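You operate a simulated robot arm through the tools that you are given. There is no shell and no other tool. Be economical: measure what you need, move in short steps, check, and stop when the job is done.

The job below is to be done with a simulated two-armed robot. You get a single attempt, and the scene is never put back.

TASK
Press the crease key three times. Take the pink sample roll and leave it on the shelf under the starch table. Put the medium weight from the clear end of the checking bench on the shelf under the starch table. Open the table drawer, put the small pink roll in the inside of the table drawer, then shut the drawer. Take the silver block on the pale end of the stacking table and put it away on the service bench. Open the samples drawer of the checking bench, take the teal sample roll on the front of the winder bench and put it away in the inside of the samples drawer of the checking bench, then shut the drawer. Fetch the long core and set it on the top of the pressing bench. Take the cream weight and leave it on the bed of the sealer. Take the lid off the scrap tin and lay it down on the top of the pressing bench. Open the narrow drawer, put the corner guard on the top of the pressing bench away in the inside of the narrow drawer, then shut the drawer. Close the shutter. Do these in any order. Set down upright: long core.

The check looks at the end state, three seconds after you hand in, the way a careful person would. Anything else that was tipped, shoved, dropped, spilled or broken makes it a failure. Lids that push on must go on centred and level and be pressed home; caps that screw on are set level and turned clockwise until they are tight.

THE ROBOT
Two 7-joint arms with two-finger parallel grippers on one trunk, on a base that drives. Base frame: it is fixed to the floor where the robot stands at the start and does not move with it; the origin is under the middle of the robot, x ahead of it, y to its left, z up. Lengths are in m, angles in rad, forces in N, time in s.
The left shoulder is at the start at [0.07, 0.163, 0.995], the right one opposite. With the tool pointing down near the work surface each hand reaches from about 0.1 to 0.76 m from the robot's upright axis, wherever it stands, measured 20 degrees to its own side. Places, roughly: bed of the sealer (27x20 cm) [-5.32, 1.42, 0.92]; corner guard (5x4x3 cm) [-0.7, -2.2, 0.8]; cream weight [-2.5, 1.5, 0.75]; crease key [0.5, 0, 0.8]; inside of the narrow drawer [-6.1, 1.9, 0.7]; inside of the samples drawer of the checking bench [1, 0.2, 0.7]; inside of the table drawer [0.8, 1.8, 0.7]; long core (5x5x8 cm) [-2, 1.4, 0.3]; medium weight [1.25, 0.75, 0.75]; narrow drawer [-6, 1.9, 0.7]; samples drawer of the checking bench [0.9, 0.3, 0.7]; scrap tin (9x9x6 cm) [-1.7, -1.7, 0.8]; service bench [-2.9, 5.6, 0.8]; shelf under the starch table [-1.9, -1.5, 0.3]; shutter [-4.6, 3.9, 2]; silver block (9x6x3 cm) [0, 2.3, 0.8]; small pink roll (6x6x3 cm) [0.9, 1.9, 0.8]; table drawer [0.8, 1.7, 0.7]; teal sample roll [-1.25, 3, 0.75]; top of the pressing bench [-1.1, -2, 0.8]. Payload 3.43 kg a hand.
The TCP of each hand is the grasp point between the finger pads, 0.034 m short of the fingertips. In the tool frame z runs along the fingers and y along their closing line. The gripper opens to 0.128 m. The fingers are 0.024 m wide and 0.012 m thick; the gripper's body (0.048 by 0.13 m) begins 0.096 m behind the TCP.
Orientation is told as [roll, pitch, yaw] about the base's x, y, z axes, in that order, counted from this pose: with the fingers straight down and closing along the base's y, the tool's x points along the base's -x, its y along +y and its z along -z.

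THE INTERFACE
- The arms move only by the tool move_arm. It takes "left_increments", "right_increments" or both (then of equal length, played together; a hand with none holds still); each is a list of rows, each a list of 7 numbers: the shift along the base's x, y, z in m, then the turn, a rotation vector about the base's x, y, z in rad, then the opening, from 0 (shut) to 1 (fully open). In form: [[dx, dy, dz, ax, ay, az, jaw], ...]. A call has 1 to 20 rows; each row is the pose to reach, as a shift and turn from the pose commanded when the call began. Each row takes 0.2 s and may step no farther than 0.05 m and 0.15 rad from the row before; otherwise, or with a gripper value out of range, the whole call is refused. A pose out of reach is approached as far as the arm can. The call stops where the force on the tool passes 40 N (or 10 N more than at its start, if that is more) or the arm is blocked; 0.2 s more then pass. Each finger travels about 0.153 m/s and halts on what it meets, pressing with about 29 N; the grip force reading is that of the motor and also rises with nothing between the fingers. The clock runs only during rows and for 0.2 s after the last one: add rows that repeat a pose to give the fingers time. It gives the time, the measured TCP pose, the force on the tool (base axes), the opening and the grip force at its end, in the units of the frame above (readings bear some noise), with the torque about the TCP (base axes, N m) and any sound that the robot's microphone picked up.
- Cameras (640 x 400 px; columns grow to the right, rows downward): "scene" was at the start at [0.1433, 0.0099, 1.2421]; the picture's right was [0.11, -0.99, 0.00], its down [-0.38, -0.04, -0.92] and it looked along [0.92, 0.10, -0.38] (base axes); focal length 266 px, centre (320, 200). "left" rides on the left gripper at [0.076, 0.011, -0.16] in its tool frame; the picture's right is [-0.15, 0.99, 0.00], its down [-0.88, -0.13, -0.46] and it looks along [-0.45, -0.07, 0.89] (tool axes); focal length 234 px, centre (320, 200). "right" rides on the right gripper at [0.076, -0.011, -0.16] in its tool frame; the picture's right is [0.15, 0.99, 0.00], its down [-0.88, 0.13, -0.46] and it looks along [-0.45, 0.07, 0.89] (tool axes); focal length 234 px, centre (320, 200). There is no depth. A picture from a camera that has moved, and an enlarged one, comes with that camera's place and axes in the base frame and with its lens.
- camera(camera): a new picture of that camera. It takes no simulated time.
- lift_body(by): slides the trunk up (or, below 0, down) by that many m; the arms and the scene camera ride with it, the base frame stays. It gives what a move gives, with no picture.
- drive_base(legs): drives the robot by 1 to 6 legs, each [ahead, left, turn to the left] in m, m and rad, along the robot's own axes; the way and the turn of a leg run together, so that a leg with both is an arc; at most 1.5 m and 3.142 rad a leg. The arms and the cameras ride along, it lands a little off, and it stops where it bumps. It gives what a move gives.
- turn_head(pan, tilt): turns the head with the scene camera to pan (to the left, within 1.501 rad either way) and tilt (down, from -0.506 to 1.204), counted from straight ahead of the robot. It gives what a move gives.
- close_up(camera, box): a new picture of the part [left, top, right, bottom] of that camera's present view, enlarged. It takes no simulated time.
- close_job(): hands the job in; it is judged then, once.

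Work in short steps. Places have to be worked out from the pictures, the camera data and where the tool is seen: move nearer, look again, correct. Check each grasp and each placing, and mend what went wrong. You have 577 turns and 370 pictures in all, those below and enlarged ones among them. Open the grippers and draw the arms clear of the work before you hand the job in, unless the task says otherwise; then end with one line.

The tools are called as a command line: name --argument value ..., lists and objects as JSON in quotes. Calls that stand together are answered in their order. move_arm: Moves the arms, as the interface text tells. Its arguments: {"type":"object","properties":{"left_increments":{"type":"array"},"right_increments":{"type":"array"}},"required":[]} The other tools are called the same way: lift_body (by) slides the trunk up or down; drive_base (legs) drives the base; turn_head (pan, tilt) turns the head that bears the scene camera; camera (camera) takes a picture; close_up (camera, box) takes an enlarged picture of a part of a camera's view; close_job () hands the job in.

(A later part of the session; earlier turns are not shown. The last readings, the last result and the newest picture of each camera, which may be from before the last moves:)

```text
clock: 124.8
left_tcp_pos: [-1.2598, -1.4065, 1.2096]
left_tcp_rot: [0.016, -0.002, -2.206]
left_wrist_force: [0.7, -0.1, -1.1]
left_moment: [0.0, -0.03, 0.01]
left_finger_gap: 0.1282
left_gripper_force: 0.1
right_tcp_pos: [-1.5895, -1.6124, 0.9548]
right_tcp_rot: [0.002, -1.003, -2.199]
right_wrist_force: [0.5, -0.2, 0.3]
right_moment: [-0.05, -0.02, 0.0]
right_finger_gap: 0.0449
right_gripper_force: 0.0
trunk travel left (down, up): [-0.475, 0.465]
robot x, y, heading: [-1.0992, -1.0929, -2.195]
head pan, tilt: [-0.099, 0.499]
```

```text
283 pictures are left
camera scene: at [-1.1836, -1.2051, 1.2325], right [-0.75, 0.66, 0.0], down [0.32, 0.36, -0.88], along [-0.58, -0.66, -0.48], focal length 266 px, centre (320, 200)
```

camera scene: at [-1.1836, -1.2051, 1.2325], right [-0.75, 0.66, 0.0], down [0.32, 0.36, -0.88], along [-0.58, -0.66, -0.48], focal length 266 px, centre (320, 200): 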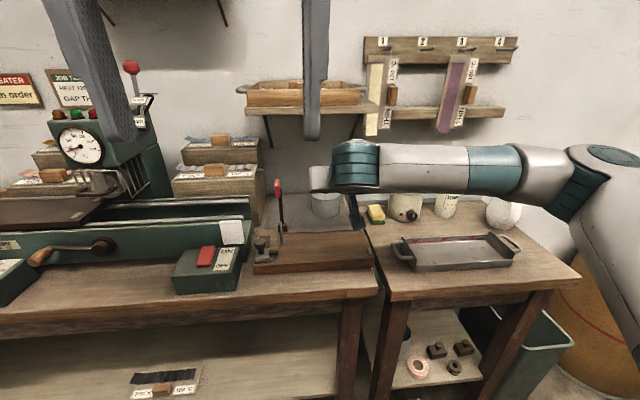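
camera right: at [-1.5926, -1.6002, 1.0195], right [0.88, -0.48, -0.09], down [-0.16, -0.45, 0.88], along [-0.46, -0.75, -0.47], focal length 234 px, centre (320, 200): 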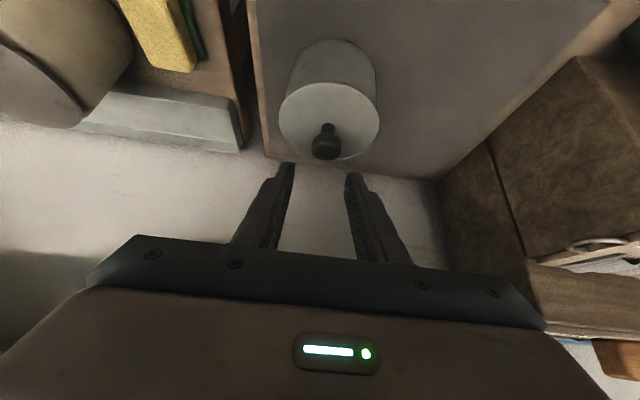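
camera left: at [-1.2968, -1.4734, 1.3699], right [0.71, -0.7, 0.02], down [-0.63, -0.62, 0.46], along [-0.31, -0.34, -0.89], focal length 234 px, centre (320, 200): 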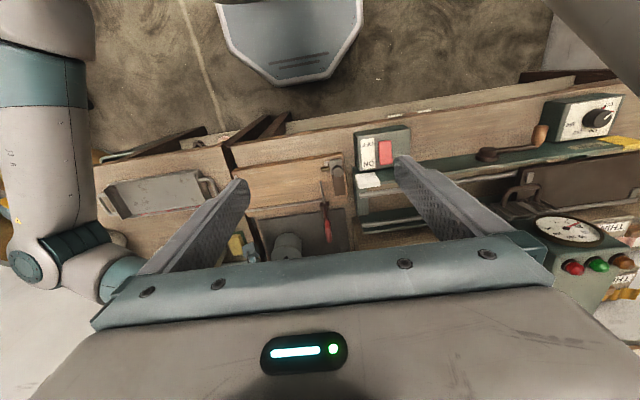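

Good. Forward to hover just before the knob.

move_arm --right_increments '[[-0.02, -0.03, -0.01, 0, 0, 0, 0.35], [-0.04, -0.06, -0.02, 0, 0, 0, 0.35], [-0.06, -0.09, -0.03, 0, 0, 0, 0.35], [-0.086, -0.121, -0.04, 0, 0, 0, 0.35], [-0.086, -0.121, -0.041, 0, 0, 0, 0.35]]'

camera --camera "right"

close_up --camera "scene" --box '[240, 100, 440, 260]'

```text
clock: 126.0
left_tcp_pos: [-1.2598, -1.4039, 1.2079]
left_tcp_rot: [0.015, -0.004, -2.206]
left_wrist_force: [0.8, 0.0, 0.1]
left_moment: [-0.02, 0.01, 0.0]
left_finger_gap: 0.1278
left_gripper_force: 0.0
right_tcp_pos: [-1.6768, -1.7328, 0.9152]
right_tcp_rot: [-0.001, -1.002, -2.197]
right_wrist_force: [0.7, 0.9, 0.2]
right_moment: [0.0, -0.01, 0.01]
right_finger_gap: 0.0446
right_gripper_force: 0.3
trunk travel left (down, up): [-0.475, 0.465]
robot x, y, heading: [-1.0995, -1.0967, -2.193]
head pan, tilt: [-0.099, 0.499]
```

```text
282 pictures are left
camera right: at [-1.5837, -1.5854, 0.9381], right [0.85, -0.52, -0.12], down [0.05, -0.15, 0.99], along [-0.53, -0.84, -0.1], focal length 234 px, centre (320, 200)
```

right: 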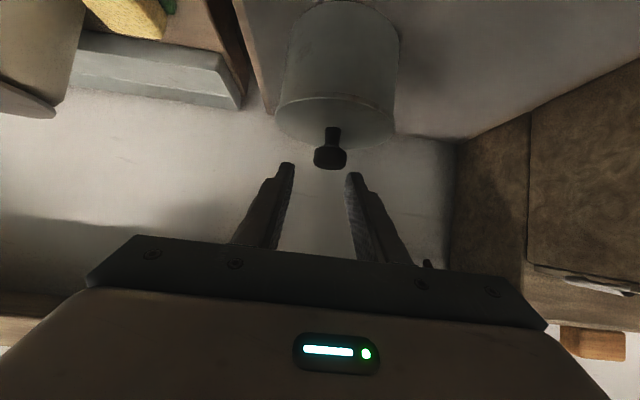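

```text
2.50 times, centred on (340, 180) of scene
camera zoom: at [-1.1836, -1.2043, 1.2326], right [-0.75, 0.66, 0.0], down [0.32, 0.36, -0.88], along [-0.58, -0.66, -0.48], focal length 664 px, centre (270, 250)
```

zoom: 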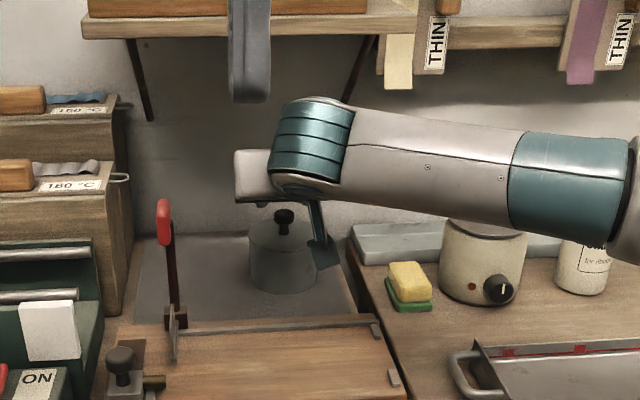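

Slight corrections (5–6 mm) and descend so that the pads straddle the knob.

move_arm --right_increments '[[0.0014, -0.0084, 0, 0, 0, 0, 0.35], [0.0014, -0.0084, -0.012, 0, 0, 0, 0.35], [0.0014, -0.0084, -0.022, 0, 0, 0, 0.35], [0.0014, -0.0084, -0.03, 0, 0, 0, 0.35], [0.0014, -0.0084, -0.035, 0, 0, 0, 0.35]]'

camera --camera "right"

close_up --camera "scene" --box '[280, 140, 400, 230]'

```text
clock: 127.3
left_tcp_pos: [-1.2619, -1.4054, 1.2088]
left_tcp_rot: [0.016, -0.001, -2.204]
left_wrist_force: [0.1, -1.4, 0.1]
left_moment: [0.08, -0.05, -0.01]
left_finger_gap: 0.128
left_gripper_force: 0.0
right_tcp_pos: [-1.6766, -1.7452, 0.8924]
right_tcp_rot: [0.003, -1.021, -2.2]
right_wrist_force: [0.9, 0.8, 11.3]
right_moment: [0.04, 0.3, -0.04]
right_finger_gap: 0.0451
right_gripper_force: 0.6
trunk travel left (down, up): [-0.475, 0.465]
robot x, y, heading: [-1.0952, -1.0966, -2.192]
head pan, tilt: [-0.099, 0.499]
stopped in row 5 (right hand): the force on the tool passed its limit at 42 N (the readings are from after the stop); the commanded pose is now the measured one
```

```text
280 pictures are left
camera right: at [-1.5849, -1.5964, 0.9113], right [0.85, -0.52, -0.12], down [0.06, -0.13, 0.99], along [-0.53, -0.84, -0.08], focal length 234 px, centre (320, 200)
```

right: 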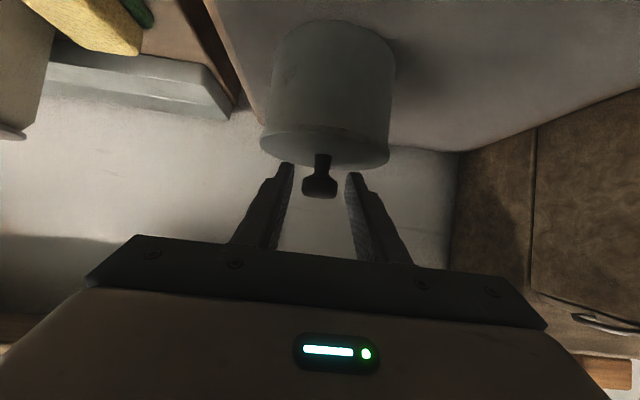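

```text
4.44 times, centred on (340, 185) of scene
camera zoom: at [-1.1841, -1.205, 1.2322], right [-0.75, 0.66, 0.0], down [0.32, 0.36, -0.88], along [-0.58, -0.66, -0.48], focal length 1180 px, centre (231, 267)
```

zoom: 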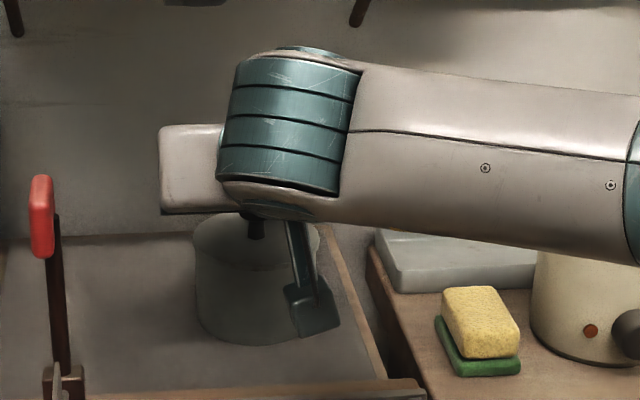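

The tips rest on the lid (about z 0.862) with the knob between the fingers. I raise 3 mm and close on the knob.

move_arm --right_increments '[[0, 0, 0.003, 0, 0.0, 0, 0.35], [0, 0, 0.003, 0, 0, 0, 0.2], [0, 0, 0.003, 0, 0, 0, 0], [0, 0, 0.003, 0, 0, 0, 0], [0, 0, 0.003, 0, 0, 0, 0]]'

camera --camera "right"

```text
clock: 128.5
left_tcp_pos: [-1.2604, -1.4059, 1.2094]
left_tcp_rot: [0.015, -0.004, -2.205]
left_wrist_force: [0.5, 0.7, 0.1]
left_moment: [0.0, 0.01, 0.06]
left_finger_gap: 0.128
left_gripper_force: 0.1
right_tcp_pos: [-1.6758, -1.7446, 0.8938]
right_tcp_rot: [0.003, -1.018, -2.199]
right_wrist_force: [-3.4, -3.6, 9.9]
right_moment: [0.09, 0.01, 0.02]
right_finger_gap: 0.0197
right_gripper_force: 29.2
trunk travel left (down, up): [-0.475, 0.465]
robot x, y, heading: [-1.0948, -1.0924, -2.192]
head pan, tilt: [-0.099, 0.499]
```

```text
278 pictures are left
camera right: at [-1.5841, -1.5959, 0.913], right [0.85, -0.52, -0.12], down [0.06, -0.14, 0.99], along [-0.53, -0.84, -0.08], focal length 234 px, centre (320, 200)
```

right: 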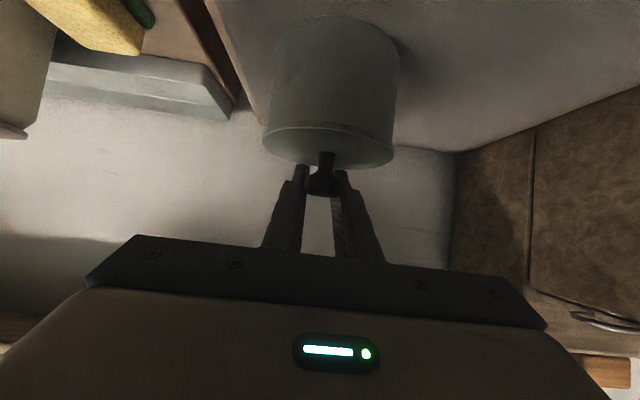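

The knob is gripped. Lift slowly and check that only the lid comes up.

move_arm --right_increments '[[0, 0, 0.004, 0, 0, 0, 0], [0, 0, 0.008, 0, 0, 0, 0], [0, 0, 0.014, 0, 0, 0, 0], [0, 0, 0.022, 0, 0, 0, 0], [0, 0, 0.03, 0, 0, 0, 0]]'

camera --camera "right"

close_up --camera "scene" --box '[280, 140, 400, 230]'

```text
clock: 129.7
left_tcp_pos: [-1.2613, -1.4053, 1.2088]
left_tcp_rot: [0.016, -0.001, -2.205]
left_wrist_force: [-0.4, 0.2, -0.1]
left_moment: [0.01, -0.01, -0.01]
left_finger_gap: 0.1283
left_gripper_force: 0.0
right_tcp_pos: [-1.6758, -1.7434, 0.9213]
right_tcp_rot: [0.003, -1.017, -2.2]
right_wrist_force: [0.9, -0.1, 0.4]
right_moment: [-0.03, -0.01, 0.02]
right_finger_gap: 0.0199
right_gripper_force: 29.2
trunk travel left (down, up): [-0.475, 0.465]
robot x, y, heading: [-1.0965, -1.0936, -2.192]
head pan, tilt: [-0.099, 0.499]
heard: snap
```

```text
277 pictures are left
camera right: at [-1.5837, -1.5958, 0.9418], right [0.85, -0.52, -0.12], down [0.06, -0.14, 0.99], along [-0.53, -0.84, -0.08], focal length 234 px, centre (320, 200)
```

right: 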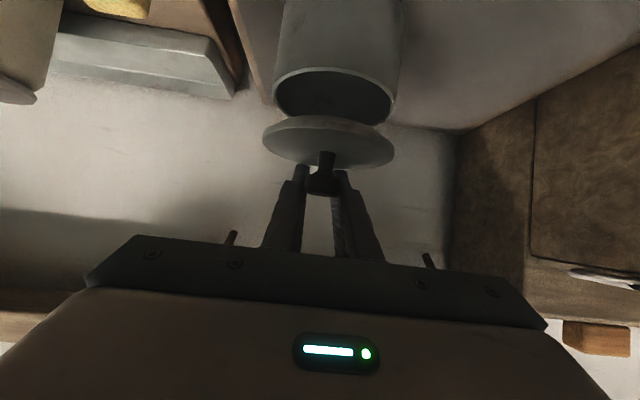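

```text
4.44 times, centred on (340, 185) of scene
camera zoom: at [-1.1837, -1.205, 1.2325], right [-0.75, 0.66, 0.0], down [0.32, 0.36, -0.88], along [-0.58, -0.66, -0.48], focal length 1180 px, centre (231, 267)
```

zoom: 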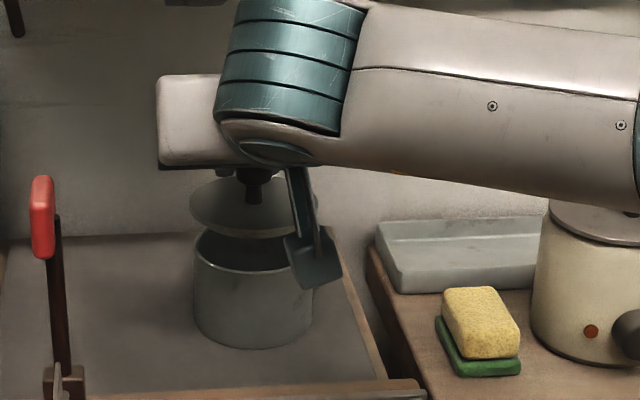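

Lid is off, tin stays. I retract with the lid toward the robot.

move_arm --right_increments '[[0.01, 0.014, 0.012, 0, 0, 0, 0], [0.03, 0.042, 0.02, 0, 0, 0, 0], [0.055, 0.076, 0.035, 0, 0, 0, 0], [0.08, 0.11, 0.055, 0, 0, 0, 0], [0.105, 0.144, 0.075, 0, 0, 0, 0], [0.13, 0.178, 0.095, 0, 0, 0, 0], [0.155, 0.212, 0.115, 0, 0, 0, 0], [0.18, 0.246, 0.135, 0, 0, 0, 0], [0.2, 0.275, 0.155, 0, 0, 0, 0]]'

turn_head --pan 0.7 --tilt 0.45

camera --camera "scene"

```text
clock: 131.7
left_tcp_pos: [-1.2586, -1.4053, 1.2083]
left_tcp_rot: [0.015, -0.002, -2.204]
left_wrist_force: [-0.2, 0.8, 0.9]
left_moment: [-0.01, 0.02, -0.03]
left_finger_gap: 0.1279
left_gripper_force: 0.0
right_tcp_pos: [-1.4771, -1.4677, 1.0756]
right_tcp_rot: [0.002, -1.017, -2.199]
right_wrist_force: [-0.2, 0.7, -0.6]
right_moment: [-0.04, 0.0, -0.02]
right_finger_gap: 0.0195
right_gripper_force: 29.2
trunk travel left (down, up): [-0.475, 0.465]
robot x, y, heading: [-1.0937, -1.0951, -2.193]
head pan, tilt: [-0.099, 0.499]
```

```text
clock: 132.8
left_tcp_pos: [-1.2599, -1.4061, 1.2086]
left_tcp_rot: [0.017, -0.001, -2.204]
left_wrist_force: [0.1, -0.9, 1.3]
left_moment: [0.0, 0.0, 0.0]
left_finger_gap: 0.1279
left_gripper_force: 0.1
right_tcp_pos: [-1.4767, -1.4701, 1.0763]
right_tcp_rot: [0.004, -1.016, -2.198]
right_wrist_force: [0.5, -0.7, -1.0]
right_moment: [0.0, 0.0, 0.0]
right_finger_gap: 0.0197
right_gripper_force: 28.8
trunk travel left (down, up): [-0.475, 0.465]
robot x, y, heading: [-1.0947, -1.0939, -2.19]
head pan, tilt: [0.7, 0.45]
```

```text
275 pictures are left
camera scene: at [-1.1168, -1.2284, 1.237], right [-1.0, -0.08, 0.0], down [-0.03, 0.43, -0.9], along [0.07, -0.9, -0.44], focal length 266 px, centre (320, 200)
```

scene: 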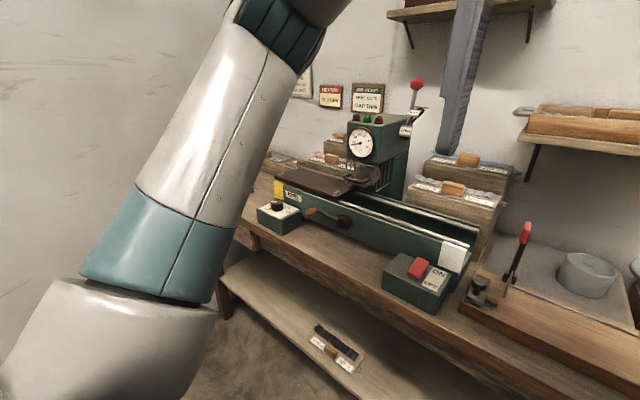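

I drive left along the bench to see its left end, where the corner guard lies.

drive_base --legs '[[-0.03, 0.55, 0]]'

turn_head --pan 0.2 --tilt 0.55

camera --camera "scene"

camera --camera "left"

```text
clock: 136.0
left_tcp_pos: [-0.7926, -1.7048, 1.2078]
left_tcp_rot: [0.017, -0.001, -2.206]
left_wrist_force: [0.2, 0.2, 0.5]
left_moment: [0.01, 0.03, -0.01]
left_finger_gap: 0.1279
left_gripper_force: 0.1
right_tcp_pos: [-1.01, -1.7671, 1.0753]
right_tcp_rot: [0.002, -1.018, -2.199]
right_wrist_force: [1.0, -0.3, 0.5]
right_moment: [0.02, 0.04, 0.01]
right_finger_gap: 0.0193
right_gripper_force: 28.8
trunk travel left (down, up): [-0.475, 0.465]
robot x, y, heading: [-0.6254, -1.3932, -2.192]
head pan, tilt: [0.7, 0.45]
```

```text
clock: 137.0
left_tcp_pos: [-0.7926, -1.7045, 1.2074]
left_tcp_rot: [0.015, -0.001, -2.206]
left_wrist_force: [0.1, 0.4, -0.4]
left_moment: [0.0, 0.0, 0.01]
left_finger_gap: 0.1281
left_gripper_force: 0.0
right_tcp_pos: [-1.0105, -1.7676, 1.076]
right_tcp_rot: [0.005, -1.017, -2.2]
right_wrist_force: [0.5, 0.7, -0.3]
right_moment: [-0.01, 0.02, 0.0]
right_finger_gap: 0.0193
right_gripper_force: 29.0
trunk travel left (down, up): [-0.475, 0.465]
robot x, y, heading: [-0.6286, -1.3947, -2.191]
head pan, tilt: [0.201, 0.55]
```

```text
274 pictures are left
camera scene: at [-0.6928, -1.5171, 1.2279], right [-0.91, 0.41, 0.0], down [0.21, 0.48, -0.85], along [-0.35, -0.78, -0.52], focal length 266 px, centre (320, 200)
```

scene: 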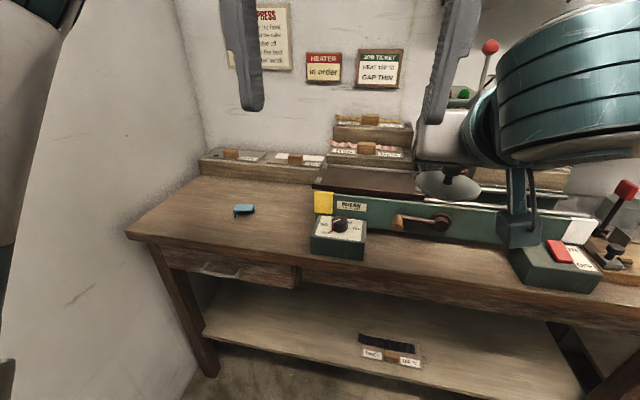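

```text
273 pictures are left
camera left: at [-0.7419, -1.6498, 1.3677], right [0.71, -0.7, 0.02], down [-0.63, -0.63, 0.46], along [-0.31, -0.33, -0.89], focal length 234 px, centre (320, 200)
```

left: 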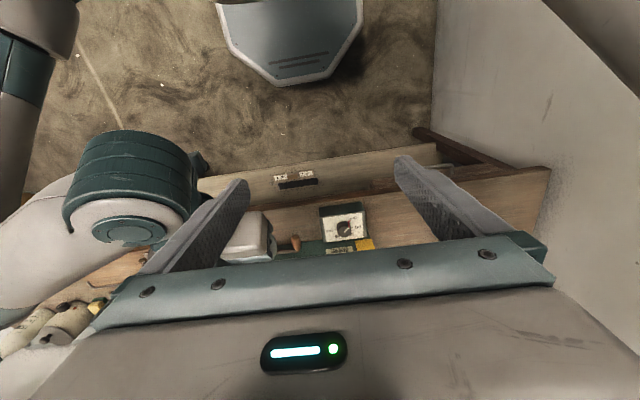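

The bench's left end is free (guard at about (-0.75, -2.20)). Before turning left I check the clearance of the left elbow to the wall.

turn_head --pan 1.3 --tilt 0.5

camera --camera "scene"

```text
clock: 138.3
left_tcp_pos: [-0.7939, -1.7044, 1.2079]
left_tcp_rot: [0.015, -0.001, -2.206]
left_wrist_force: [-0.3, -0.1, 1.1]
left_moment: [-0.01, 0.04, 0.02]
left_finger_gap: 0.1282
left_gripper_force: 0.0
right_tcp_pos: [-1.0099, -1.7682, 1.0768]
right_tcp_rot: [0.004, -1.018, -2.2]
right_wrist_force: [-0.1, -0.1, -0.5]
right_moment: [-0.02, 0.01, -0.01]
right_finger_gap: 0.0192
right_gripper_force: 28.4
trunk travel left (down, up): [-0.475, 0.465]
robot x, y, heading: [-0.6309, -1.3956, -2.19]
head pan, tilt: [1.3, 0.499]
```

```text
272 pictures are left
camera scene: at [-0.5991, -1.5061, 1.2325], right [-0.78, -0.63, 0.0], down [-0.3, 0.37, -0.88], along [0.55, -0.68, -0.48], focal length 266 px, centre (320, 200)
```

scene: 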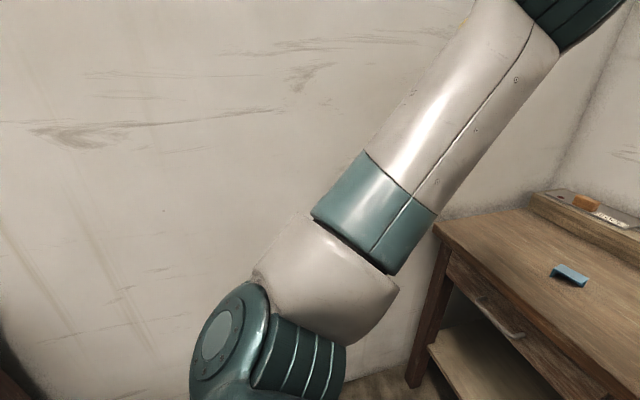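

Clearance is modest; I shift 10 cm away from the wall, turn left 0.4 rad, and go forward a little.

drive_base --legs '[[0, -0.1, 0], [0, 0, 0.4], [0.1, 0, 0]]'

turn_head --pan 0.0 --tilt 0.65

camera --camera "scene"

camera --camera "left"

```text
clock: 141.4
left_tcp_pos: [-0.7603, -1.7823, 1.208]
left_tcp_rot: [0.015, -0.001, -1.804]
left_wrist_force: [0.3, 0.1, -0.4]
left_moment: [0.04, -0.01, -0.03]
left_finger_gap: 0.1281
left_gripper_force: 0.0
right_tcp_pos: [-0.9362, -1.9265, 1.0772]
right_tcp_rot: [0.003, -1.018, -1.795]
right_wrist_force: [-0.1, -0.1, -0.3]
right_moment: [-0.03, -0.02, -0.05]
right_finger_gap: 0.019
right_gripper_force: 29.0
trunk travel left (down, up): [-0.475, 0.465]
robot x, y, heading: [-0.7347, -1.4312, -1.789]
head pan, tilt: [1.3, 0.499]
```

```text
clock: 142.9
left_tcp_pos: [-0.7616, -1.7828, 1.2082]
left_tcp_rot: [0.015, -0.001, -1.803]
left_wrist_force: [0.3, -0.5, -0.6]
left_moment: [0.0, 0.01, -0.01]
left_finger_gap: 0.1279
left_gripper_force: 0.1
right_tcp_pos: [-0.9359, -1.9255, 1.0771]
right_tcp_rot: [0.004, -1.017, -1.797]
right_wrist_force: [0.3, 1.3, 0.1]
right_moment: [0.01, 0.03, -0.01]
right_finger_gap: 0.0191
right_gripper_force: 29.2
trunk travel left (down, up): [-0.475, 0.465]
robot x, y, heading: [-0.7279, -1.4308, -1.794]
head pan, tilt: [0.0, 0.649]
```

```text
271 pictures are left
camera scene: at [-0.76, -1.5664, 1.2191], right [-0.98, 0.22, 0.0], down [0.13, 0.59, -0.8], along [-0.17, -0.78, -0.6], focal length 266 px, centre (320, 200)
```

scene: 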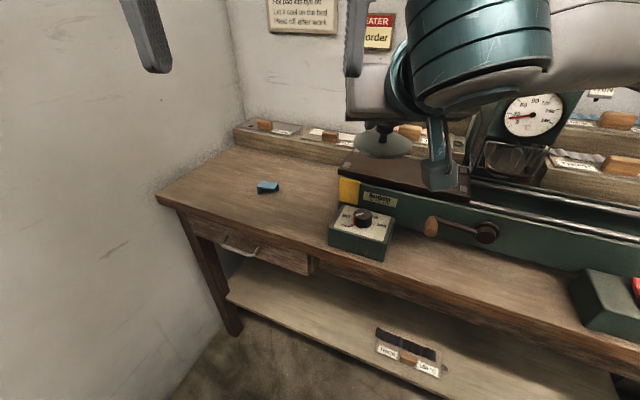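

```text
270 pictures are left
camera left: at [-0.7365, -1.7121, 1.3676], right [0.93, -0.37, 0.02], down [-0.34, -0.82, 0.46], along [-0.15, -0.43, -0.89], focal length 234 px, centre (320, 200)
```

left: 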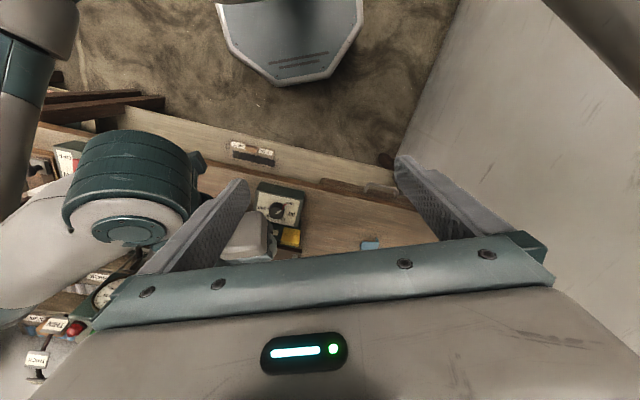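

I drive 6 cm forward and zoom on the guard.

drive_base --legs '[[0.07, 0, 0]]'

close_up --camera "scene" --box '[200, 150, 340, 240]'

```text
clock: 143.9
left_tcp_pos: [-0.7767, -1.8516, 1.2079]
left_tcp_rot: [0.016, -0.002, -1.803]
left_wrist_force: [0.1, 0.7, -0.4]
left_moment: [0.04, -0.02, 0.0]
left_finger_gap: 0.1279
left_gripper_force: 0.0
right_tcp_pos: [-0.9516, -1.9948, 1.0763]
right_tcp_rot: [0.005, -1.016, -1.795]
right_wrist_force: [-1.0, -0.2, 0.2]
right_moment: [-0.01, -0.03, 0.0]
right_finger_gap: 0.0192
right_gripper_force: 29.1
trunk travel left (down, up): [-0.475, 0.465]
robot x, y, heading: [-0.7467, -1.4996, -1.788]
head pan, tilt: [0.0, 0.649]
```

```text
4.44 times, centred on (270, 195) of scene
camera zoom: at [-0.7755, -1.6357, 1.219], right [-0.98, 0.22, 0.0], down [0.13, 0.59, -0.8], along [-0.17, -0.78, -0.61], focal length 1180 px, centre (542, 222)
```

zoom: 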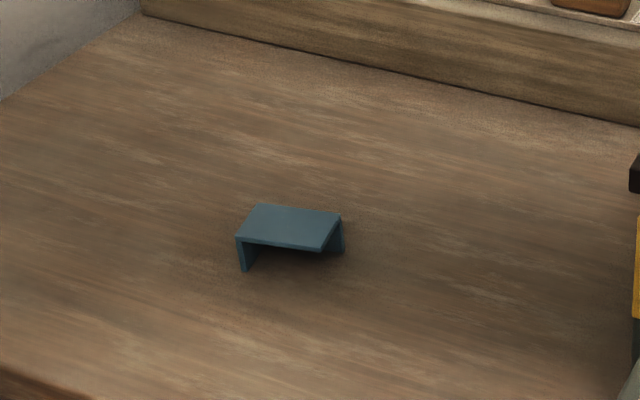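

Guard: top at z 0.811, centre (-0.750, -2.182), long side along 154°. I bring the left hand above it and down.

move_arm --left_increments '[[0.0034, -0.0413, -0.025, 0, 0, -0.03, 1], [0.0068, -0.0825, -0.05, 0, 0, -0.06, 1], [0.01, -0.1238, -0.075, 0, 0, -0.09, 0.8], [0.0135, -0.165, -0.1, 0, 0, -0.12, 0.65], [0.0169, -0.206, -0.125, 0, 0, -0.15, 0.65], [0.02, -0.2475, -0.15, 0, 0, -0.18, 0.65], [0.0236, -0.289, -0.175, 0, 0, -0.2, 0.65], [0.027, -0.33, -0.2, 0, 0, -0.222, 0.65], [0.027, -0.33, -0.24, 0, 0, -0.222, 0.65], [0.027, -0.33, -0.28, 0, 0, -0.222, 0.65], [0.027, -0.33, -0.32, 0, 0, -0.222, 0.65]]'

camera --camera "left"

camera --camera "scene"

```text
clock: 146.3
left_tcp_pos: [-0.7478, -2.1809, 0.887]
left_tcp_rot: [0.016, -0.003, -2.025]
left_wrist_force: [-0.6, -0.7, -0.3]
left_moment: [0.0, 0.02, 0.02]
left_finger_gap: 0.0832
left_gripper_force: 0.1
right_tcp_pos: [-0.951, -1.9938, 1.0763]
right_tcp_rot: [0.002, -1.016, -1.795]
right_wrist_force: [0.4, -0.1, 0.1]
right_moment: [0.01, 0.0, -0.04]
right_finger_gap: 0.0187
right_gripper_force: 29.1
trunk travel left (down, up): [-0.475, 0.465]
robot x, y, heading: [-0.7452, -1.4998, -1.792]
head pan, tilt: [0.0, 0.649]
```

```text
268 pictures are left
camera left: at [-0.7086, -2.118, 1.047], right [0.82, -0.57, 0.02], down [-0.51, -0.73, 0.46], along [-0.25, -0.38, -0.89], focal length 234 px, centre (320, 200)
```

left: 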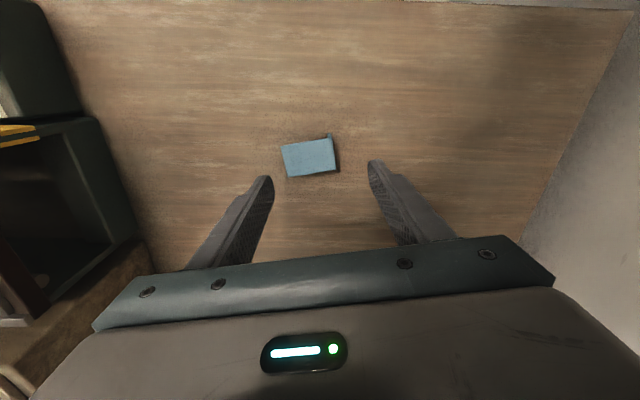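

```text
267 pictures are left
camera scene: at [-0.7749, -1.6354, 1.2191], right [-0.98, 0.22, 0.0], down [0.13, 0.59, -0.8], along [-0.17, -0.78, -0.61], focal length 266 px, centre (320, 200)
```

scene: 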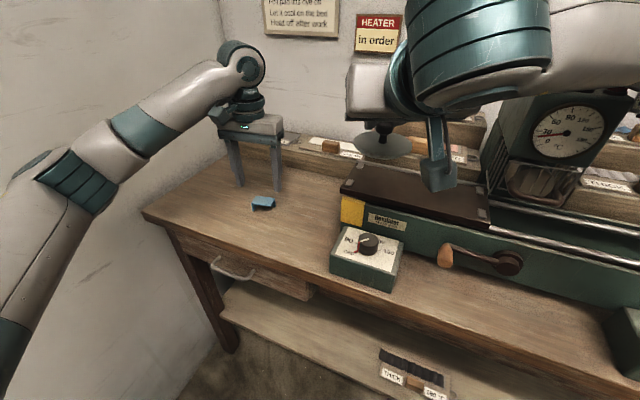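

Aligned well. Small shift, descend, close and lift slowly.

move_arm --left_increments '[[-0.006, 0.005, -0.02, 0, 0, -0.03, 0.65], [-0.006, 0.005, -0.045, 0, 0, -0.03, 0.65], [-0.006, 0.005, -0.062, 0, 0, -0.03, 0.65], [-0.006, 0.005, -0.064, 0, 0, -0.03, 0.4], [-0.006, 0.005, -0.064, 0, 0, -0.03, 0.2], [-0.006, 0.005, -0.064, 0, 0, -0.03, 0.2], [-0.006, 0.005, -0.064, 0, 0, -0.03, 0.2]]'

camera --camera "left"

```text
clock: 147.2
left_tcp_pos: [-0.7632, -2.1723, 0.8344]
left_tcp_rot: [0.004, -0.018, -2.066]
left_wrist_force: [0.4, 11.4, 17.3]
left_moment: [0.86, 0.41, -0.47]
left_finger_gap: 0.0542
left_gripper_force: 2.9
right_tcp_pos: [-0.9515, -1.9909, 1.0778]
right_tcp_rot: [0.003, -1.019, -1.797]
right_wrist_force: [-1.0, -0.3, -0.5]
right_moment: [0.01, 0.04, -0.05]
right_finger_gap: 0.0189
right_gripper_force: 28.7
trunk travel left (down, up): [-0.475, 0.465]
robot x, y, heading: [-0.7465, -1.5027, -1.793]
head pan, tilt: [0.0, 0.649]
stopped in row 4 (left hand): the force on the tool passed its limit at 41 N (the readings are from after the stop); the commanded pose is now the measured one
```

```text
266 pictures are left
camera left: at [-0.7175, -2.1097, 0.992], right [0.8, -0.6, 0.01], down [-0.53, -0.7, 0.47], along [-0.28, -0.38, -0.88], focal length 234 px, centre (320, 200)
```

left: 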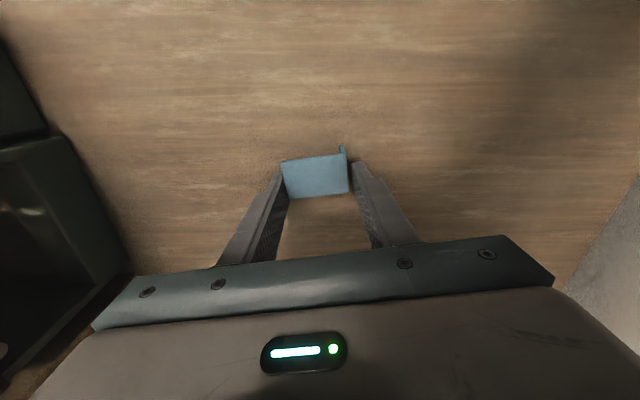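

The tips touched the bench (about z 0.80). Raise 3 mm and close.

move_arm --left_increments '[[0.003, -0.002, 0.003, -0.0, 0.015, 0.02, 0.45], [0.003, -0.002, 0.003, 0, 0.015, 0.02, 0.3], [0.003, -0.002, 0.003, 0, 0.015, 0.02, 0.2], [0.003, -0.002, 0.003, 0, 0.015, 0.02, 0.1], [0.003, -0.002, 0.003, 0, 0.015, 0.02, 0.1]]'

camera --camera "left"

```text
clock: 148.4
left_tcp_pos: [-0.7582, -2.1771, 0.8353]
left_tcp_rot: [-0.006, -0.023, -2.042]
left_wrist_force: [7.4, -3.2, 10.8]
left_moment: [-0.21, -0.57, -0.1]
left_finger_gap: 0.0487
left_gripper_force: 29.2
right_tcp_pos: [-0.952, -1.9929, 1.0764]
right_tcp_rot: [0.001, -1.019, -1.797]
right_wrist_force: [-0.8, 0.0, 0.0]
right_moment: [-0.02, -0.03, 0.02]
right_finger_gap: 0.0188
right_gripper_force: 28.8
trunk travel left (down, up): [-0.475, 0.465]
robot x, y, heading: [-0.7444, -1.499, -1.787]
head pan, tilt: [0.0, 0.649]
```

```text
265 pictures are left
camera left: at [-0.7128, -2.1125, 0.9917], right [0.82, -0.58, 0.0], down [-0.51, -0.72, 0.48], along [-0.28, -0.39, -0.88], focal length 234 px, centre (320, 200)
```

left: 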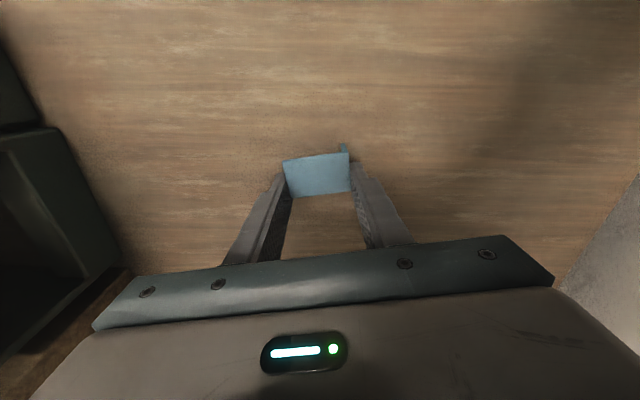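

Gripped. Lift slowly.

move_arm --left_increments '[[0, 0, 0.003, 0, 0, 0, 0.1], [0, 0, 0.007, 0, 0, 0, 0.1], [0, 0, 0.014, 0, 0, 0, 0.1], [0, 0, 0.024, 0, 0, 0, 0.1], [0, 0, 0.04, 0, 0, 0, 0.1], [0, 0, 0.06, 0, 0, 0, 0.1]]'

camera --camera "left"

camera --camera "scene"

```text
clock: 149.8
left_tcp_pos: [-0.7593, -2.1763, 0.8928]
left_tcp_rot: [-0.007, -0.02, -2.044]
left_wrist_force: [0.4, 0.5, -0.5]
left_moment: [-0.02, 0.01, 0.02]
left_finger_gap: 0.0487
left_gripper_force: 29.0
right_tcp_pos: [-0.9527, -1.9936, 1.0761]
right_tcp_rot: [0.004, -1.018, -1.798]
right_wrist_force: [0.3, -0.2, 1.2]
right_moment: [0.02, 0.0, 0.03]
right_finger_gap: 0.0185
right_gripper_force: 28.7
trunk travel left (down, up): [-0.475, 0.465]
robot x, y, heading: [-0.7463, -1.5035, -1.789]
head pan, tilt: [0.0, 0.649]
```

```text
264 pictures are left
camera left: at [-0.7134, -2.1132, 1.0508], right [0.81, -0.58, 0.0], down [-0.51, -0.72, 0.48], along [-0.28, -0.39, -0.88], focal length 234 px, centre (320, 200)
```

left: 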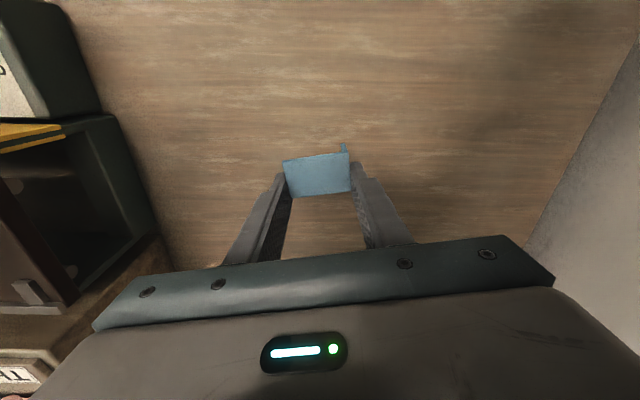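

```text
263 pictures are left
camera scene: at [-0.7756, -1.634, 1.2191], right [-0.98, 0.22, 0.0], down [0.13, 0.59, -0.8], along [-0.17, -0.78, -0.6], focal length 266 px, centre (320, 200)
```

scene: 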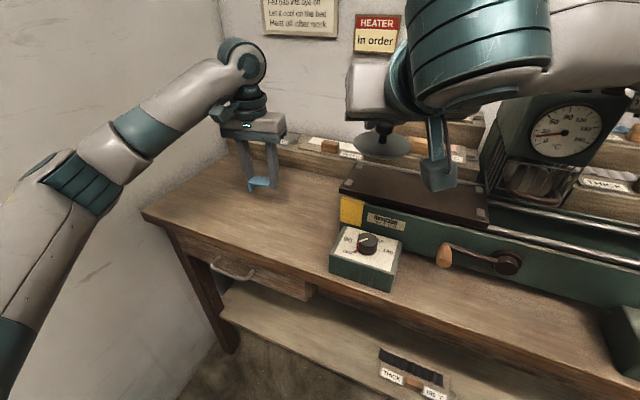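

Guard held. I raise and retract the left hand.

move_arm --left_increments '[[0, 0.01, 0.033, 0, 0, 0, 0.1], [0, 0.03, 0.067, 0, 0, 0, 0.1], [0.005, 0.06, 0.1, 0, 0, 0, 0.1], [0.01, 0.09, 0.133, 0, 0, 0, 0.1], [0.015, 0.12, 0.167, 0, 0, 0, 0.1], [0.02, 0.15, 0.2, 0, 0, 0, 0.1], [0.025, 0.18, 0.233, 0, 0, 0, 0.1], [0.03, 0.21, 0.267, 0, 0, 0, 0.1], [0.035, 0.24, 0.3, 0, 0, 0, 0.1], [0.035, 0.27, 0.32, 0, 0, 0, 0.1]]'

```text
clock: 152.0
left_tcp_pos: [-0.7264, -1.9041, 1.2145]
left_tcp_rot: [-0.007, -0.022, -2.045]
left_wrist_force: [-1.0, -0.2, 0.0]
left_moment: [-0.01, -0.01, 0.03]
left_finger_gap: 0.0487
left_gripper_force: 29.1
right_tcp_pos: [-0.9517, -1.9929, 1.0774]
right_tcp_rot: [0.002, -1.019, -1.799]
right_wrist_force: [-0.1, -0.1, -0.9]
right_moment: [-0.04, 0.02, 0.02]
right_finger_gap: 0.0186
right_gripper_force: 29.2
trunk travel left (down, up): [-0.475, 0.465]
robot x, y, heading: [-0.7452, -1.4978, -1.782]
head pan, tilt: [0.0, 0.649]
```

Next lay the lid in the free area. First I move the left hand higher and further left to make room.

move_arm --left_increments '[[0.03, 0.01, 0.03, 0, 0, 0, 0.1], [0.06, 0.02, 0.06, 0, 0, 0, 0.1], [0.09, 0.03, 0.09, 0, 0, 0, 0.1], [0.1, 0.03, 0.1, 0, 0, 0, 0.1]]' --right_increments '[[0.03, -0.02, 0, 0, 0, 0, 0], [0.06, -0.045, 0, 0, 0, 0, 0], [0.09, -0.07, 0, 0, 0, 0, 0], [0.12, -0.095, 0, 0, 0, 0, 0]]'

camera --camera "scene"

```text
clock: 153.0
left_tcp_pos: [-0.6206, -1.88, 1.3108]
left_tcp_rot: [-0.012, -0.022, -2.041]
left_wrist_force: [0.0, -0.6, -0.4]
left_moment: [0.06, 0.02, -0.01]
left_finger_gap: 0.0486
left_gripper_force: 28.6
right_tcp_pos: [-0.8266, -2.0934, 1.0753]
right_tcp_rot: [-0.002, -1.014, -1.792]
right_wrist_force: [0.6, -0.2, 0.2]
right_moment: [0.01, 0.02, -0.03]
right_finger_gap: 0.0183
right_gripper_force: 28.9
trunk travel left (down, up): [-0.475, 0.465]
robot x, y, heading: [-0.7447, -1.503, -1.795]
head pan, tilt: [0.0, 0.649]
```

```text
262 pictures are left
camera scene: at [-0.7725, -1.6374, 1.2185], right [-0.98, 0.22, 0.0], down [0.13, 0.59, -0.8], along [-0.17, -0.78, -0.61], focal length 266 px, centre (320, 200)
```

scene: 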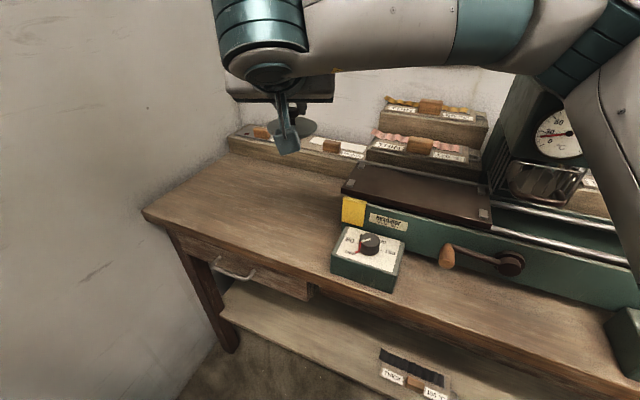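

A tiny lean again; the right elbow may be near the press gauge. I look there.

turn_head --pan -0.7 --tilt 0.4

camera --camera "scene"

```text
clock: 154.1
left_tcp_pos: [-0.6261, -1.8774, 1.3119]
left_tcp_rot: [-0.011, -0.023, -2.041]
left_wrist_force: [0.5, 0.2, -0.4]
left_moment: [0.05, -0.02, 0.0]
left_finger_gap: 0.0487
left_gripper_force: 28.7
right_tcp_pos: [-0.8312, -2.0901, 1.0773]
right_tcp_rot: [0.003, -1.015, -1.796]
right_wrist_force: [-0.5, 0.3, 0.0]
right_moment: [-0.03, 0.03, 0.01]
right_finger_gap: 0.0186
right_gripper_force: 28.4
trunk travel left (down, up): [-0.475, 0.465]
robot x, y, heading: [-0.7446, -1.4992, -1.794]
head pan, tilt: [-0.7, 0.4]
```

```text
261 pictures are left
camera scene: at [-0.8302, -1.6057, 1.2416], right [-0.61, 0.8, 0.0], down [0.31, 0.24, -0.92], along [-0.73, -0.56, -0.39], focal length 266 px, centre (320, 200)
```

scene: 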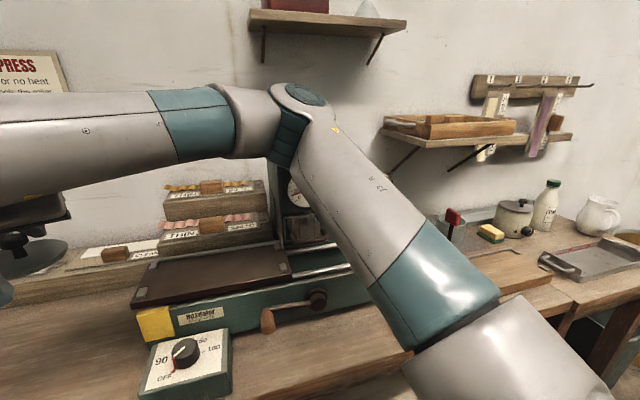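

The elbow is about 10 cm in front of the press lever: no contact, but I back the base 10 cm so the arm stays straighter.

drive_base --legs '[[-0.1, 0, 0]]'

```text
clock: 155.2
left_tcp_pos: [-0.6033, -1.7786, 1.3125]
left_tcp_rot: [-0.009, -0.022, -2.043]
left_wrist_force: [0.7, 0.2, -0.4]
left_moment: [-0.05, 0.02, 0.0]
left_finger_gap: 0.0487
left_gripper_force: 29.0
right_tcp_pos: [-0.8092, -1.992, 1.0779]
right_tcp_rot: [0.003, -1.017, -1.798]
right_wrist_force: [-0.2, -0.1, 0.1]
right_moment: [-0.03, 0.04, -0.04]
right_finger_gap: 0.0184
right_gripper_force: 28.7
trunk travel left (down, up): [-0.475, 0.465]
robot x, y, heading: [-0.7242, -1.4073, -1.795]
head pan, tilt: [-0.7, 0.4]
```

Move the lid over the free spot and down to z 0.90.

move_arm --right_increments '[[0.006, -0.03, -0.02, 0, 0, 0, 0], [0.012, -0.062, -0.045, 0, 0, 0, 0], [0.018, -0.094, -0.07, 0, 0, 0, 0], [0.024, -0.126, -0.1, 0, 0, 0, 0], [0.036, -0.1555, -0.135, 0, 0, 0, 0], [0.036, -0.1555, -0.175, 0, 0, 0, 0], [0.036, -0.1555, -0.175, 0, 0, 0, 0]]'

turn_head --pan 0 --tilt 0.6

camera --camera "scene"

camera --camera "right"

```text
clock: 156.8
left_tcp_pos: [-0.6015, -1.7786, 1.3126]
left_tcp_rot: [-0.008, -0.021, -2.043]
left_wrist_force: [1.1, 0.1, -0.6]
left_moment: [0.02, 0.02, 0.05]
left_finger_gap: 0.0487
left_gripper_force: 29.2
right_tcp_pos: [-0.7738, -2.1476, 0.9021]
right_tcp_rot: [0.003, -1.018, -1.797]
right_wrist_force: [-0.8, 0.3, -0.2]
right_moment: [0.0, 0.0, -0.01]
right_finger_gap: 0.0182
right_gripper_force: 29.3
trunk travel left (down, up): [-0.475, 0.465]
robot x, y, heading: [-0.7249, -1.401, -1.791]
head pan, tilt: [-0.7, 0.4]
```

```text
clock: 157.9
left_tcp_pos: [-0.6027, -1.7786, 1.3116]
left_tcp_rot: [-0.008, -0.022, -2.043]
left_wrist_force: [-0.6, 0.1, 0.5]
left_moment: [0.01, -0.01, 0.0]
left_finger_gap: 0.0489
left_gripper_force: 29.0
right_tcp_pos: [-0.7736, -2.1482, 0.9028]
right_tcp_rot: [0.003, -1.018, -1.798]
right_wrist_force: [-0.8, 0.5, -0.8]
right_moment: [-0.02, 0.02, 0.0]
right_finger_gap: 0.0
right_gripper_force: 28.8
trunk travel left (down, up): [-0.475, 0.465]
robot x, y, heading: [-0.725, -1.4046, -1.793]
head pan, tilt: [0.0, 0.6]
```

```text
260 pictures are left
camera scene: at [-0.754, -1.5385, 1.2234], right [-0.98, 0.22, 0.0], down [0.12, 0.55, -0.83], along [-0.18, -0.81, -0.56], focal length 266 px, centre (320, 200)
```

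scene: 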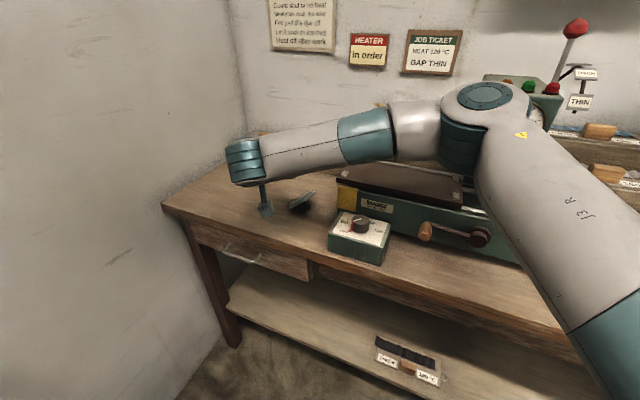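

```text
259 pictures are left
camera right: at [-0.7466, -1.9748, 0.9219], right [0.98, -0.14, -0.12], down [0.11, -0.1, 0.99], along [-0.16, -0.98, -0.08], focal length 234 px, centre (320, 200)
```

right: 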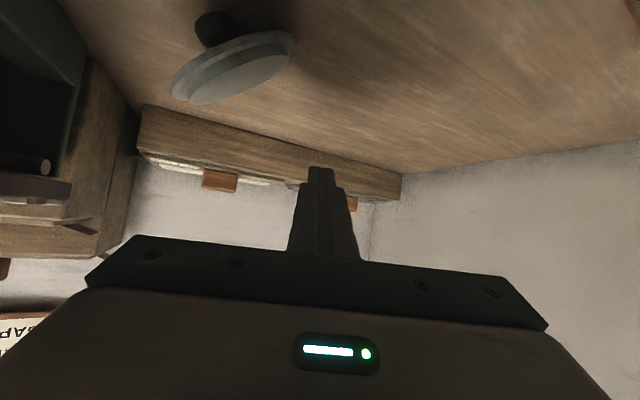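

The lid slipped from the fingers and fell onto the bench. I raise the empty right hand and look closely at how it lies.

move_arm --right_increments '[[0, 0.01, 0.04, 0, 0, 0, 0], [0, 0.03, 0.08, 0, 0, 0, 0], [-0.01, 0.06, 0.12, 0, 0, 0, 0], [-0.03, 0.09, 0.15, 0, 0, 0, 0], [-0.06, 0.12, 0.17, 0, 0, 0, 0], [-0.09, 0.15, 0.18, 0, 0, 0, 0], [-0.12, 0.18, 0.18, 0, 0, 0, 0], [-0.15, 0.21, 0.18, 0, 0, 0, 0]]'

close_up --camera "scene" --box '[220, 140, 420, 270]'

camera --camera "right"

```text
refused: row 3 steps farther than a row can; nothing moved
```

```text
3.08 times, centred on (320, 205) of scene
camera zoom: at [-0.754, -1.5385, 1.2234], right [-0.98, 0.22, 0.0], down [0.12, 0.55, -0.83], along [-0.18, -0.81, -0.56], focal length 817 px, centre (320, 185)
```

zoom: 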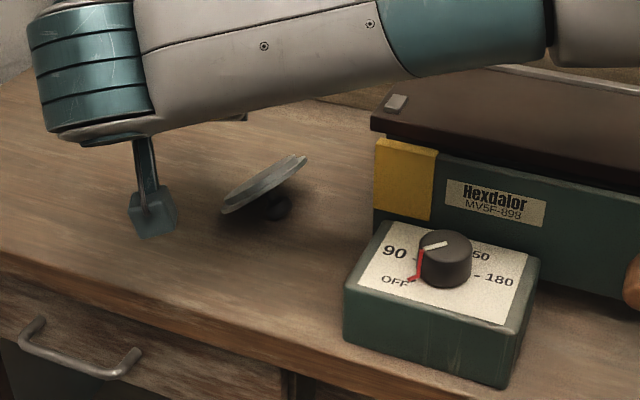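

```text
257 pictures are left
camera right: at [-0.7466, -1.9748, 0.9219], right [0.98, -0.14, -0.12], down [0.11, -0.1, 0.99], along [-0.16, -0.98, -0.08], focal length 234 px, centre (320, 200)
```

right: 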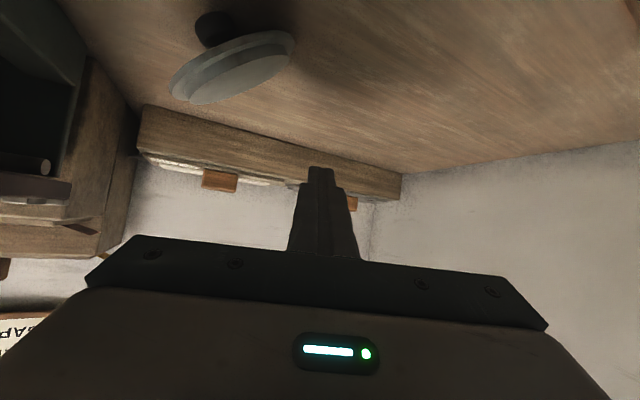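

The lid lies inverted, resting stably on knob and rim, touching nothing else, well on the bench – a normal way to lay a knobbed lid. I withdraw the right hand.

move_arm --right_increments '[[0, 0.01, 0.04, 0, 0, 0, 0.2], [0, 0.025, 0.08, 0, 0, 0, 0.5], [-0.01, 0.05, 0.12, 0, 0, 0, 0.8], [-0.02, 0.085, 0.15, 0.0, 0, 0, 1], [-0.04, 0.12, 0.17, 0, 0, 0, 1], [-0.06, 0.155, 0.19, 0, 0, 0, 1], [-0.08, 0.19, 0.2, 0, 0, 0, 1]]'

camera --camera "scene"

```text
clock: 159.5
left_tcp_pos: [-0.6037, -1.7773, 1.3132]
left_tcp_rot: [-0.007, -0.023, -2.041]
left_wrist_force: [-0.8, -0.2, 0.4]
left_moment: [-0.02, -0.01, 0.04]
left_finger_gap: 0.0487
left_gripper_force: 28.8
right_tcp_pos: [-0.8546, -1.9568, 1.1032]
right_tcp_rot: [0.006, -1.017, -1.8]
right_wrist_force: [0.4, -0.3, 0.6]
right_moment: [0.0, -0.03, 0.02]
right_finger_gap: 0.1281
right_gripper_force: 0.2
trunk travel left (down, up): [-0.475, 0.465]
robot x, y, heading: [-0.7232, -1.4016, -1.791]
head pan, tilt: [0.0, 0.6]
```

```text
256 pictures are left
camera scene: at [-0.7549, -1.5376, 1.2235], right [-0.98, 0.22, 0.0], down [0.12, 0.55, -0.83], along [-0.18, -0.81, -0.56], focal length 266 px, centre (320, 200)
```

scene: 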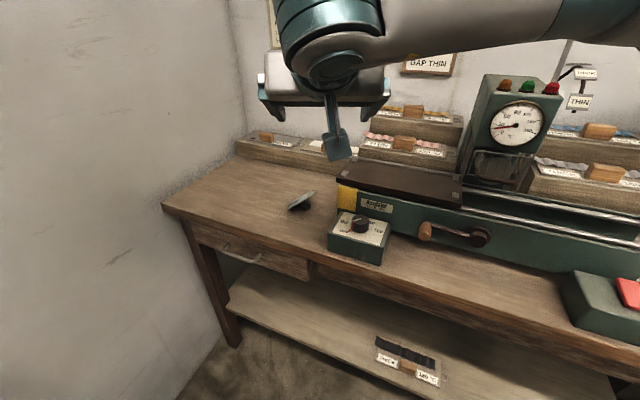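

Now bring the right hand back to a neutral tool-down carry pose.

move_arm --right_increments '[[-0.02, 0.03, 0.006, 0.124, -0.029, 0, 1], [-0.045, 0.06, 0.012, 0.2475, -0.058, 0, 1], [-0.07, 0.09, 0.018, 0.371, -0.087, 0, 1], [-0.095, 0.12, 0.025, 0.495, -0.1155, 0, 1], [-0.12, 0.145, 0.03, 0.619, -0.144, 0, 1], [-0.145, 0.17, 0.038, 0.7425, -0.173, 0, 1], [-0.17, 0.195, 0.044, 0.866, -0.202, 0, 1], [-0.2, 0.22, 0.05, 0.99, -0.231, 0, 1]]'

drive_base --legs '[[-0.4, -0.05, 0]]'

```text
clock: 161.3
left_tcp_pos: [-0.6045, -1.7776, 1.3132]
left_tcp_rot: [-0.006, -0.024, -2.042]
left_wrist_force: [-0.3, -0.1, -0.3]
left_moment: [-0.04, -0.02, 0.02]
left_finger_gap: 0.0487
left_gripper_force: 28.8
right_tcp_pos: [-1.0551, -1.7377, 1.1527]
right_tcp_rot: [0.007, 0.002, -1.797]
right_wrist_force: [-0.3, -0.4, 0.2]
right_moment: [-0.05, -0.05, 0.02]
right_finger_gap: 0.1279
right_gripper_force: 0.0
trunk travel left (down, up): [-0.475, 0.465]
robot x, y, heading: [-0.7248, -1.3996, -1.791]
head pan, tilt: [0.0, 0.6]
```

```text
clock: 163.8
left_tcp_pos: [-0.564, -1.3726, 1.3129]
left_tcp_rot: [-0.009, -0.023, -2.042]
left_wrist_force: [0.3, 0.9, -0.8]
left_moment: [-0.08, 0.02, -0.02]
left_finger_gap: 0.0486
left_gripper_force: 28.9
right_tcp_pos: [-1.0142, -1.3328, 1.1528]
right_tcp_rot: [0.006, -0.002, -1.799]
right_wrist_force: [0.1, 0.5, 0.7]
right_moment: [0.0, -0.01, -0.02]
right_finger_gap: 0.1282
right_gripper_force: 0.1
trunk travel left (down, up): [-0.475, 0.465]
robot x, y, heading: [-0.6826, -0.9963, -1.792]
head pan, tilt: [0.0, 0.6]
```

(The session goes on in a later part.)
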